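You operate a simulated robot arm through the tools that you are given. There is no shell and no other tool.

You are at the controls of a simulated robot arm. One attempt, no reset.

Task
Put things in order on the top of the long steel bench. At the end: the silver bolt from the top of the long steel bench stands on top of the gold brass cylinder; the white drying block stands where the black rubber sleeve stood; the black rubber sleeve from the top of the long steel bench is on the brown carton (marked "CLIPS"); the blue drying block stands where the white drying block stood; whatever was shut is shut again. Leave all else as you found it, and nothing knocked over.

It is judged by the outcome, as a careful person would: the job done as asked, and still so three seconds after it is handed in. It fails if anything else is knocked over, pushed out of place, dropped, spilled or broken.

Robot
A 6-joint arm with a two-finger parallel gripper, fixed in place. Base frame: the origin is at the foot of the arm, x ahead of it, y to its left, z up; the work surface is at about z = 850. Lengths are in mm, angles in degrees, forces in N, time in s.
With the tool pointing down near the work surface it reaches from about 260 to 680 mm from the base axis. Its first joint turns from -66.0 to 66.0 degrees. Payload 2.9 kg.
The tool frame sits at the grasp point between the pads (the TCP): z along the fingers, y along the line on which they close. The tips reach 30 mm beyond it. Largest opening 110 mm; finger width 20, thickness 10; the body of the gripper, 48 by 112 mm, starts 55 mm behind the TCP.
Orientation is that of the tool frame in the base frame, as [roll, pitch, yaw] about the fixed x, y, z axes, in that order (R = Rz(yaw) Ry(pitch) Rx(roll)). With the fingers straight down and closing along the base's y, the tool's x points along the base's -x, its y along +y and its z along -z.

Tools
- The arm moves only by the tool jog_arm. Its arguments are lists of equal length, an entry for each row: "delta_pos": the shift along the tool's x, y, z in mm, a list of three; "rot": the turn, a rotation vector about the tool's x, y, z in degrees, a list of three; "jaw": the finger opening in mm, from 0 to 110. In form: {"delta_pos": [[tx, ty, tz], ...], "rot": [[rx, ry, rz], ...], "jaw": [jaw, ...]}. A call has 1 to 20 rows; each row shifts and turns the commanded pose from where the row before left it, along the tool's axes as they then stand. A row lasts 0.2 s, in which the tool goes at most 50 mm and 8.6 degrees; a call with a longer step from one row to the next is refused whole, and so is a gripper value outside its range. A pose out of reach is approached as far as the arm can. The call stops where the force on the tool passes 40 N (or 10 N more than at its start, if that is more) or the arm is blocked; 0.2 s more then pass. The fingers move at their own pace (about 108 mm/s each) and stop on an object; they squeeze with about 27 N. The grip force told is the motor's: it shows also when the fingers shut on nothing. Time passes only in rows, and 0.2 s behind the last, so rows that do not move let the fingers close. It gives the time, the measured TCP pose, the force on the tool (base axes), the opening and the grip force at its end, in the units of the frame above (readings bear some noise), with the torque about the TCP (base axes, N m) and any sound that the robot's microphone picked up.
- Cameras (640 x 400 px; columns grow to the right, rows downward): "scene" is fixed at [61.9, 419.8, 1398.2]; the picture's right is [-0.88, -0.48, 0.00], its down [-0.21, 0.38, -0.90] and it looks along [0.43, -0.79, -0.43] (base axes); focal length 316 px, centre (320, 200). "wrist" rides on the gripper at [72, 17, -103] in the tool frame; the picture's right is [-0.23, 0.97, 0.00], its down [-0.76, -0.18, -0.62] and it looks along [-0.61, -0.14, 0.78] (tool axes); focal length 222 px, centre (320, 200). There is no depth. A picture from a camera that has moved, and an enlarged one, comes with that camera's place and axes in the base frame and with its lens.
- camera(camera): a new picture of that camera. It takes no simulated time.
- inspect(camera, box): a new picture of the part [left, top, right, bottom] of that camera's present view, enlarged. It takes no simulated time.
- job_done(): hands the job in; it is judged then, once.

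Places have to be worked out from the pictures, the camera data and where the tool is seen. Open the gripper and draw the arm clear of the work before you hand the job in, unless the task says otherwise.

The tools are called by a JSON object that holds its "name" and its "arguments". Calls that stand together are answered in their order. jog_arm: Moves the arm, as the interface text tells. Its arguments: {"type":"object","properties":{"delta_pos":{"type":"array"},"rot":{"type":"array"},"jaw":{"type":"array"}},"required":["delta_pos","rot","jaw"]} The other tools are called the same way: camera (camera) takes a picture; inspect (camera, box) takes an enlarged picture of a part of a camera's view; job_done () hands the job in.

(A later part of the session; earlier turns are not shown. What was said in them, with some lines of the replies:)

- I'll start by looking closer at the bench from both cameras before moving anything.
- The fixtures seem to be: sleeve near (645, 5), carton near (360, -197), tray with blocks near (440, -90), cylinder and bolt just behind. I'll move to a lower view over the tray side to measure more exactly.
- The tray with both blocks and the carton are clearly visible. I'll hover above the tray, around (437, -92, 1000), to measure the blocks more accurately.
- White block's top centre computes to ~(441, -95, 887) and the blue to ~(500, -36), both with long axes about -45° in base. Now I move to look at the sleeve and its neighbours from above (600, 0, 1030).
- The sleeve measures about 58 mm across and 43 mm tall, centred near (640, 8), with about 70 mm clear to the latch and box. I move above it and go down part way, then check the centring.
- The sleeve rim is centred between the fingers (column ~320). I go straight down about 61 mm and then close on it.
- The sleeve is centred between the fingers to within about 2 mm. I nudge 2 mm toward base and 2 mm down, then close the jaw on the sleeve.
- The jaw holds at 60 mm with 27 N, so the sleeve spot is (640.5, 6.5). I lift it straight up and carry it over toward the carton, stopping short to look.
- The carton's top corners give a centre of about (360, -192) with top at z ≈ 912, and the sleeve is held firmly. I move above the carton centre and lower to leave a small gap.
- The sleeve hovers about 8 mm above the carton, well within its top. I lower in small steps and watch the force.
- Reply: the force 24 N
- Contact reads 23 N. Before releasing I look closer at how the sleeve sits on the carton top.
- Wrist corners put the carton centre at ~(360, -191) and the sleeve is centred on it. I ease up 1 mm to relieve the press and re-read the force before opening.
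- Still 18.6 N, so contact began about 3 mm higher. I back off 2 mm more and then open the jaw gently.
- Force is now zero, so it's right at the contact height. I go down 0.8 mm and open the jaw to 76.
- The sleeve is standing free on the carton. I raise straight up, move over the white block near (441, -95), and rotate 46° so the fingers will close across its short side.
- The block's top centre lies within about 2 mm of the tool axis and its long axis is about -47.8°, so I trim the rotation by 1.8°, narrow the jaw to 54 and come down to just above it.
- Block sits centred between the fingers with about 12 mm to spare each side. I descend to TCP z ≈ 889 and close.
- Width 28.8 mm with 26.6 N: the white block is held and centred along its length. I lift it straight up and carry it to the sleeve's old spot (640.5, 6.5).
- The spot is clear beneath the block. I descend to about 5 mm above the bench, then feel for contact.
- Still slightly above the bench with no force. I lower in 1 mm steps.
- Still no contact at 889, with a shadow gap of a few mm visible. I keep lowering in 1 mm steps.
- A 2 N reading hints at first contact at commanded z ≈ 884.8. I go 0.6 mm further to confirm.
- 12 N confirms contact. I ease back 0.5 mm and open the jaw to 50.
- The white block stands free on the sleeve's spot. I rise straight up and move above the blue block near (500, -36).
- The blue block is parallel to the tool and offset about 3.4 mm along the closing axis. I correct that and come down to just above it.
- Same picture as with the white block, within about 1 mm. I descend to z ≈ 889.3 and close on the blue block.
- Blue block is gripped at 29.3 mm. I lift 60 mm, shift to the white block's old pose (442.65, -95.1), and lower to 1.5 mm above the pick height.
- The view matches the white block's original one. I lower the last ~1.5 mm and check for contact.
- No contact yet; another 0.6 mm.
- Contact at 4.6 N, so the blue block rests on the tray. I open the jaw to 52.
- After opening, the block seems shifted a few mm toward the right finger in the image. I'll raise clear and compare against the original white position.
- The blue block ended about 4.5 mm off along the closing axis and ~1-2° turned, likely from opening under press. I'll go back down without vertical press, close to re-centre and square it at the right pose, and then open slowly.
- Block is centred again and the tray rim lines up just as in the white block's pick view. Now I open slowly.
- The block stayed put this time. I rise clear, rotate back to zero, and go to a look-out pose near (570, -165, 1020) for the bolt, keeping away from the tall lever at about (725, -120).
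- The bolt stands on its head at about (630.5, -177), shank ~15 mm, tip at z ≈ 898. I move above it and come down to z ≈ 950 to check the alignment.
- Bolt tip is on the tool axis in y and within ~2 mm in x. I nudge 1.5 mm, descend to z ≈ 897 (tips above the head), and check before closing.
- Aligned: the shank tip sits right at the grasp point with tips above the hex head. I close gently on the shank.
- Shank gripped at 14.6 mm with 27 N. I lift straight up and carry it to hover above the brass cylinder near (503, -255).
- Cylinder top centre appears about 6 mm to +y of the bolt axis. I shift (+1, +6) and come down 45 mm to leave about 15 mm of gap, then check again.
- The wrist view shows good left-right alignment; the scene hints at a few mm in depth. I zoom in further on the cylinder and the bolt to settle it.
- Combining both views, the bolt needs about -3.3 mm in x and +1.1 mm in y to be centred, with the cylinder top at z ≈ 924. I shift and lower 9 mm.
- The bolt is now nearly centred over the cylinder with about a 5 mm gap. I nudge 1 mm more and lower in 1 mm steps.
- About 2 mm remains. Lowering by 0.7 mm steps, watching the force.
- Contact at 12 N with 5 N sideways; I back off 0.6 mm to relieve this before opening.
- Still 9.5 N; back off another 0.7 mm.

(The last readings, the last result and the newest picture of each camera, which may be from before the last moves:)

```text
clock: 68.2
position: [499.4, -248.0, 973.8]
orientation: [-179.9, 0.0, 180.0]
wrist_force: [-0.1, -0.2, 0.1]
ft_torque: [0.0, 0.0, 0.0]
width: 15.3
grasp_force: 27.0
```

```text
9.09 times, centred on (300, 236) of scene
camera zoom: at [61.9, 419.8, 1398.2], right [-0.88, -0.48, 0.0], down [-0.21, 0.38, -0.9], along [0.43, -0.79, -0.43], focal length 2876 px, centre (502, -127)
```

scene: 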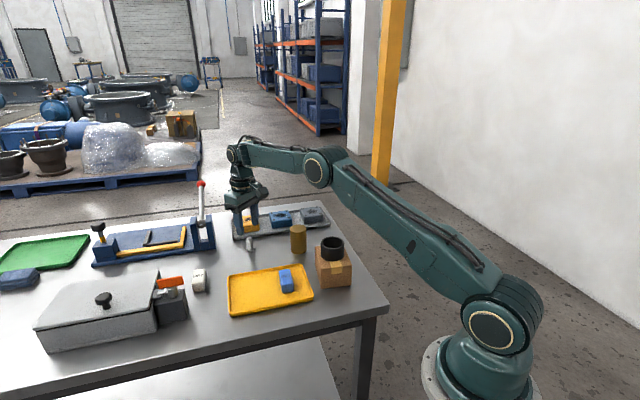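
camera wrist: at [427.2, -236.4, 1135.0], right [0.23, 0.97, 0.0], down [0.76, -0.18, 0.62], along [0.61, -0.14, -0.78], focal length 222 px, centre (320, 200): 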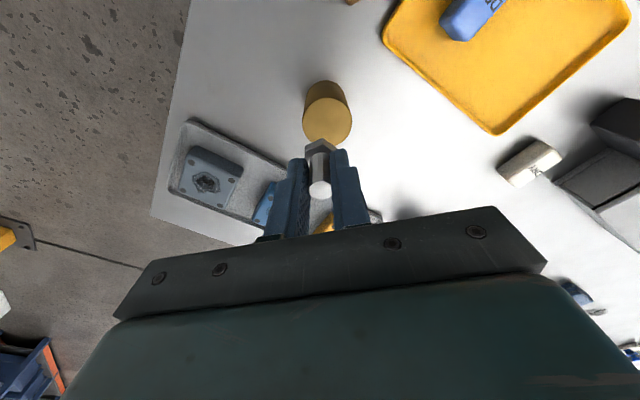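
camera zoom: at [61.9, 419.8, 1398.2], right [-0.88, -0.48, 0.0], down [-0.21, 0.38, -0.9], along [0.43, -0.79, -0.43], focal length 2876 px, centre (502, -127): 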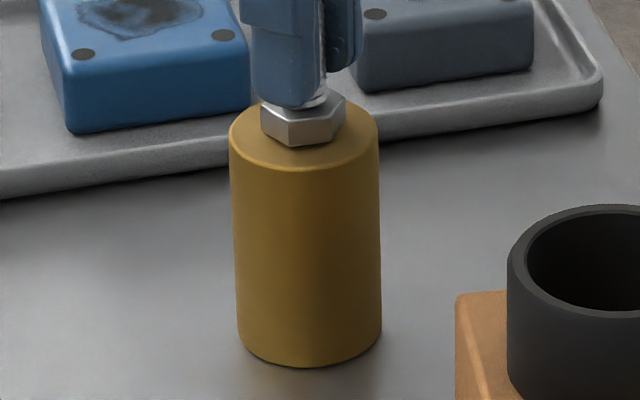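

Zero force: it is right at contact and the head is centred on the cylinder. I lower 0.3 mm and open slowly.

{"name": "jog_arm", "arguments": {"delta_pos": [[0, 0, 0.3], [0, 0, 0], [0, 0, 0], [0, 0, 0], [0, 0, 0], [0, 0, 0], [0, 0, 0], [0, 0, 0], [0, 0, 0], [0, 0, 0]], "rot": [[0, 0, 0], [0, 0, 0], [0, 0, 0], [0, 0, 0], [0, 0, 0], [0, 0, 0], [0, 0, 0], [0, 0, 0], [0, 0, 0], [0, 0, 0]], "jaw": [8, 14, 15, 16, 17, 18, 20, 24, 30, 36]}}

{"name": "inspect", "arguments": {"camera": "scene", "box": [270, 190, 330, 260]}}

{"name": "inspect", "arguments": {"camera": "wrist", "box": [260, 90, 380, 210]}}

```text
clock: 70.4
position: [499.3, -248.0, 973.2]
orientation: [-180.0, 0.1, -180.0]
wrist_force: [-0.6, 0.1, 0.1]
ft_torque: [-0.02, 0.01, 0.03]
width: 36.2
grasp_force: 0.0
```

```text
5.71 times, centred on (300, 225) of scene
camera zoom: at [61.9, 419.8, 1398.2], right [-0.88, -0.48, 0.0], down [-0.21, 0.38, -0.9], along [0.43, -0.79, -0.43], focal length 1808 px, centre (434, 57)
```

zoom: 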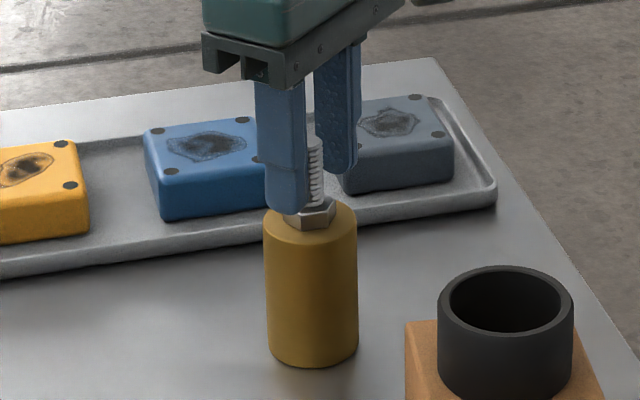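

```text
3.33 times, centred on (320, 150) of wrist
camera zoom: at [426.6, -230.1, 1077.4], right [0.23, 0.97, 0.0], down [0.76, -0.18, 0.62], along [0.61, -0.14, -0.78], focal length 740 px, centre (320, 367)
```

zoom: 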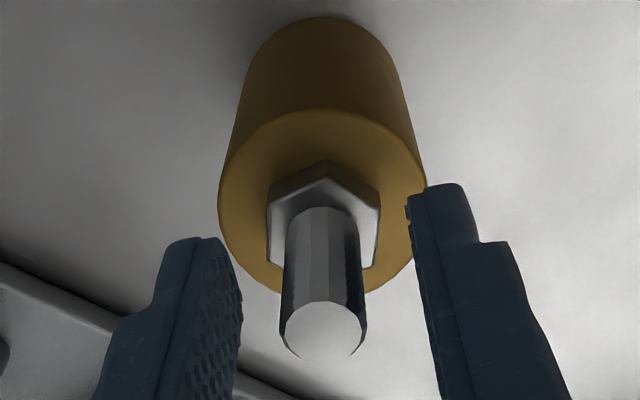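

The bolt stands upright and centred on the cylinder. I raise straight up and draw the arm clear.

{"name": "jog_arm", "arguments": {"delta_pos": [[0, 0, 0], [0, 0, -8], [0, 0, -20], [0, 0, -35], [0, 0, -40], [0, 0, -40], [12, 30, -15], [18, 40, -10], [18, 40, 0], [18, 40, 0], [18, 40, 0], [10, 40, 0], [0, 0, 0], [0, 0, 0]], "rot": [[0, 0, 0], [0, 0, 0], [0, 0, 0], [0, 0, 0], [0, 0, 0], [0, 0, 0], [0, 0, 0], [0, 0, 0], [0, 0, 0], [0, 0, 0], [0, 0, 0], [0, 0, 0], [0, 0, 0], [0, 0, 0]], "jaw": [46, 46, 46, 46, 46, 60, 80, 100, 110, 110, 110, 110, 110, 110]}}

{"name": "camera", "arguments": {"camera": "scene"}}

{"name": "inspect", "arguments": {"camera": "scene", "box": [200, 190, 360, 330]}}

{"name": "inspect", "arguments": {"camera": "scene", "box": [0, 180, 220, 360]}}

{"name": "camera", "arguments": {"camera": "wrist"}}

```text
clock: 73.4
position: [406.2, -18.4, 1139.2]
orientation: [179.9, 0.0, -180.0]
wrist_force: [-0.9, -0.4, 0.0]
ft_torque: [-0.02, 0.01, 0.03]
width: 110.0
grasp_force: 0.2
```

```text
taken
```

scene: 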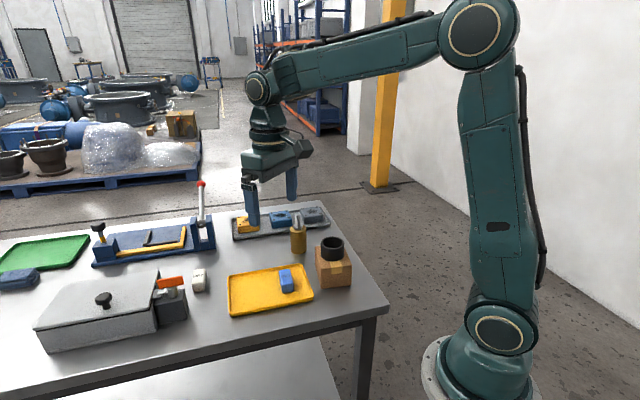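

```text
2.86 times, centred on (280, 260) of scene
camera zoom: at [61.9, 419.9, 1398.2], right [-0.88, -0.48, 0.0], down [-0.21, 0.38, -0.9], along [0.43, -0.79, -0.43], focal length 904 px, centre (434, 29)
```

zoom: 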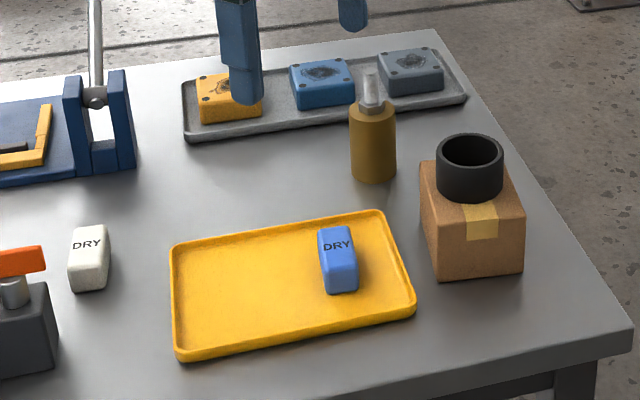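

```text
2.22 times, centred on (110, 270) of scene
camera zoom: at [61.9, 419.9, 1398.2], right [-0.88, -0.48, 0.0], down [-0.21, 0.38, -0.9], along [0.43, -0.79, -0.43], focal length 703 px, centre (787, 44)
```

zoom: 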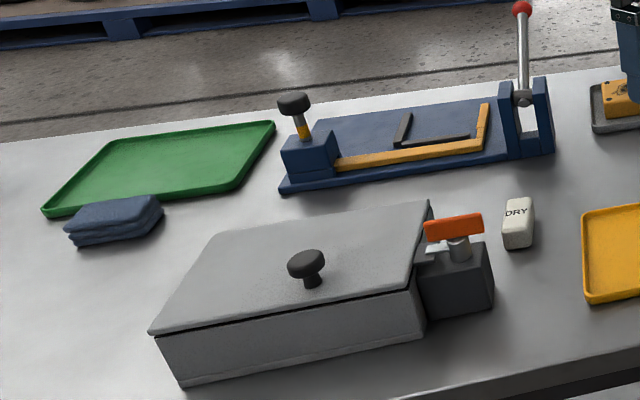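

```text
taken
camera wrist: at [332.2, -1.4, 1243.1], right [0.23, 0.97, 0.0], down [0.76, -0.18, 0.62], along [0.61, -0.14, -0.78], focal length 222 px, centre (320, 200)
```

wrist: 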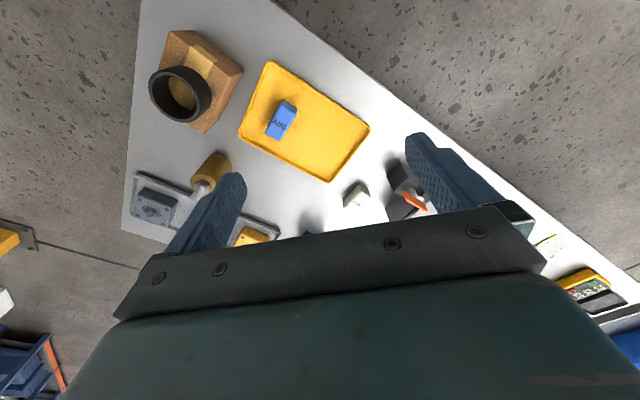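

Everything appears in place; the bolt looks a bit blurred, so I zoom in to confirm it stands still and upright.

{"name": "inspect", "arguments": {"camera": "scene", "box": [284, 206, 318, 256]}}

{"name": "inspect", "arguments": {"camera": "scene", "box": [310, 230, 360, 295]}}

{"name": "inspect", "arguments": {"camera": "wrist", "box": [130, 20, 390, 210]}}

```text
8.00 times, centred on (301, 231) of scene
camera zoom: at [61.9, 419.9, 1398.2], right [-0.88, -0.48, 0.0], down [-0.21, 0.38, -0.9], along [0.43, -0.79, -0.43], focal length 2531 px, centre (472, -48)
```

zoom: 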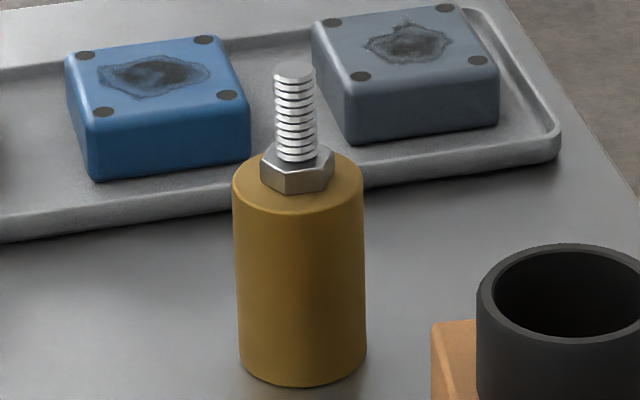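

```text
6.15 times, centred on (335, 262) of scene
camera zoom: at [61.9, 419.9, 1398.2], right [-0.88, -0.48, 0.0], down [-0.21, 0.38, -0.9], along [0.43, -0.79, -0.43], focal length 1947 px, centre (228, -185)
```

zoom: 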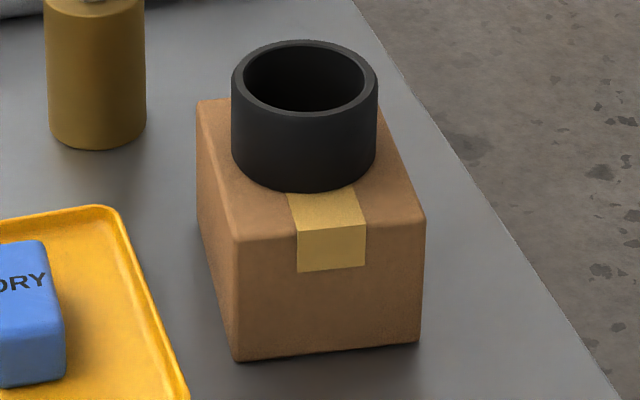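

```text
2.11 times, centred on (260, 115) of wrist
camera zoom: at [332.2, -1.4, 1243.1], right [0.23, 0.97, 0.0], down [0.76, -0.18, 0.62], along [0.61, -0.14, -0.78], focal length 468 px, centre (446, 379)
```

zoom: 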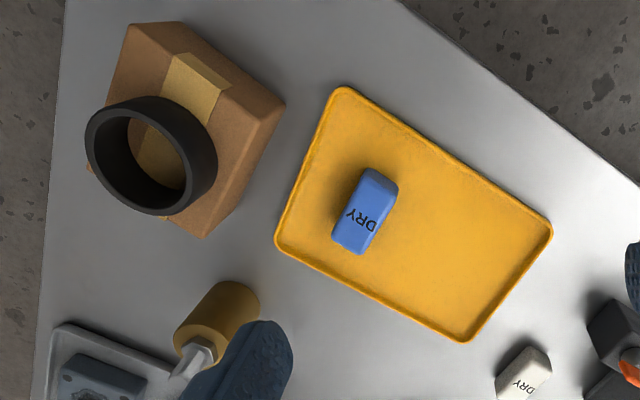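

The bolt stands on the cylinder, the sleeve is on the carton, and the white block is on the sleeve's old spot. The blue block is where the white one stood, the box is still latched, and the arm is clear with the jaw open. I hand the job in.

{"name": "job_done", "arguments": {}}

```text
The job is handed in.
```

The job is handed in, and in the last pictures everything stood where you asked:

- **Silver bolt:** it stands upright on its head, centred on top of the gold brass cylinder.
- **Black rubber sleeve:** it is on the brown carton, fully supported but a little toward the far end of the top. I never saw the "CLIPS" lettering itself, only one edge of what looks like a label on the carton's side. It is the only brown carton on the bench.
- **White drying block:** it stands on the sleeve's old spot, to within about 1 mm.
- **Blue drying block:** it stands where the white block stood, to within about 2 mm. It shifted about 4.5 mm when I first let go of it, so I gripped it again, re-centred it and released it slowly.

I never opened the latched box, and it is still shut. I saw nothing else moved or knocked over. The gripper is open and the arm is clear of the work.
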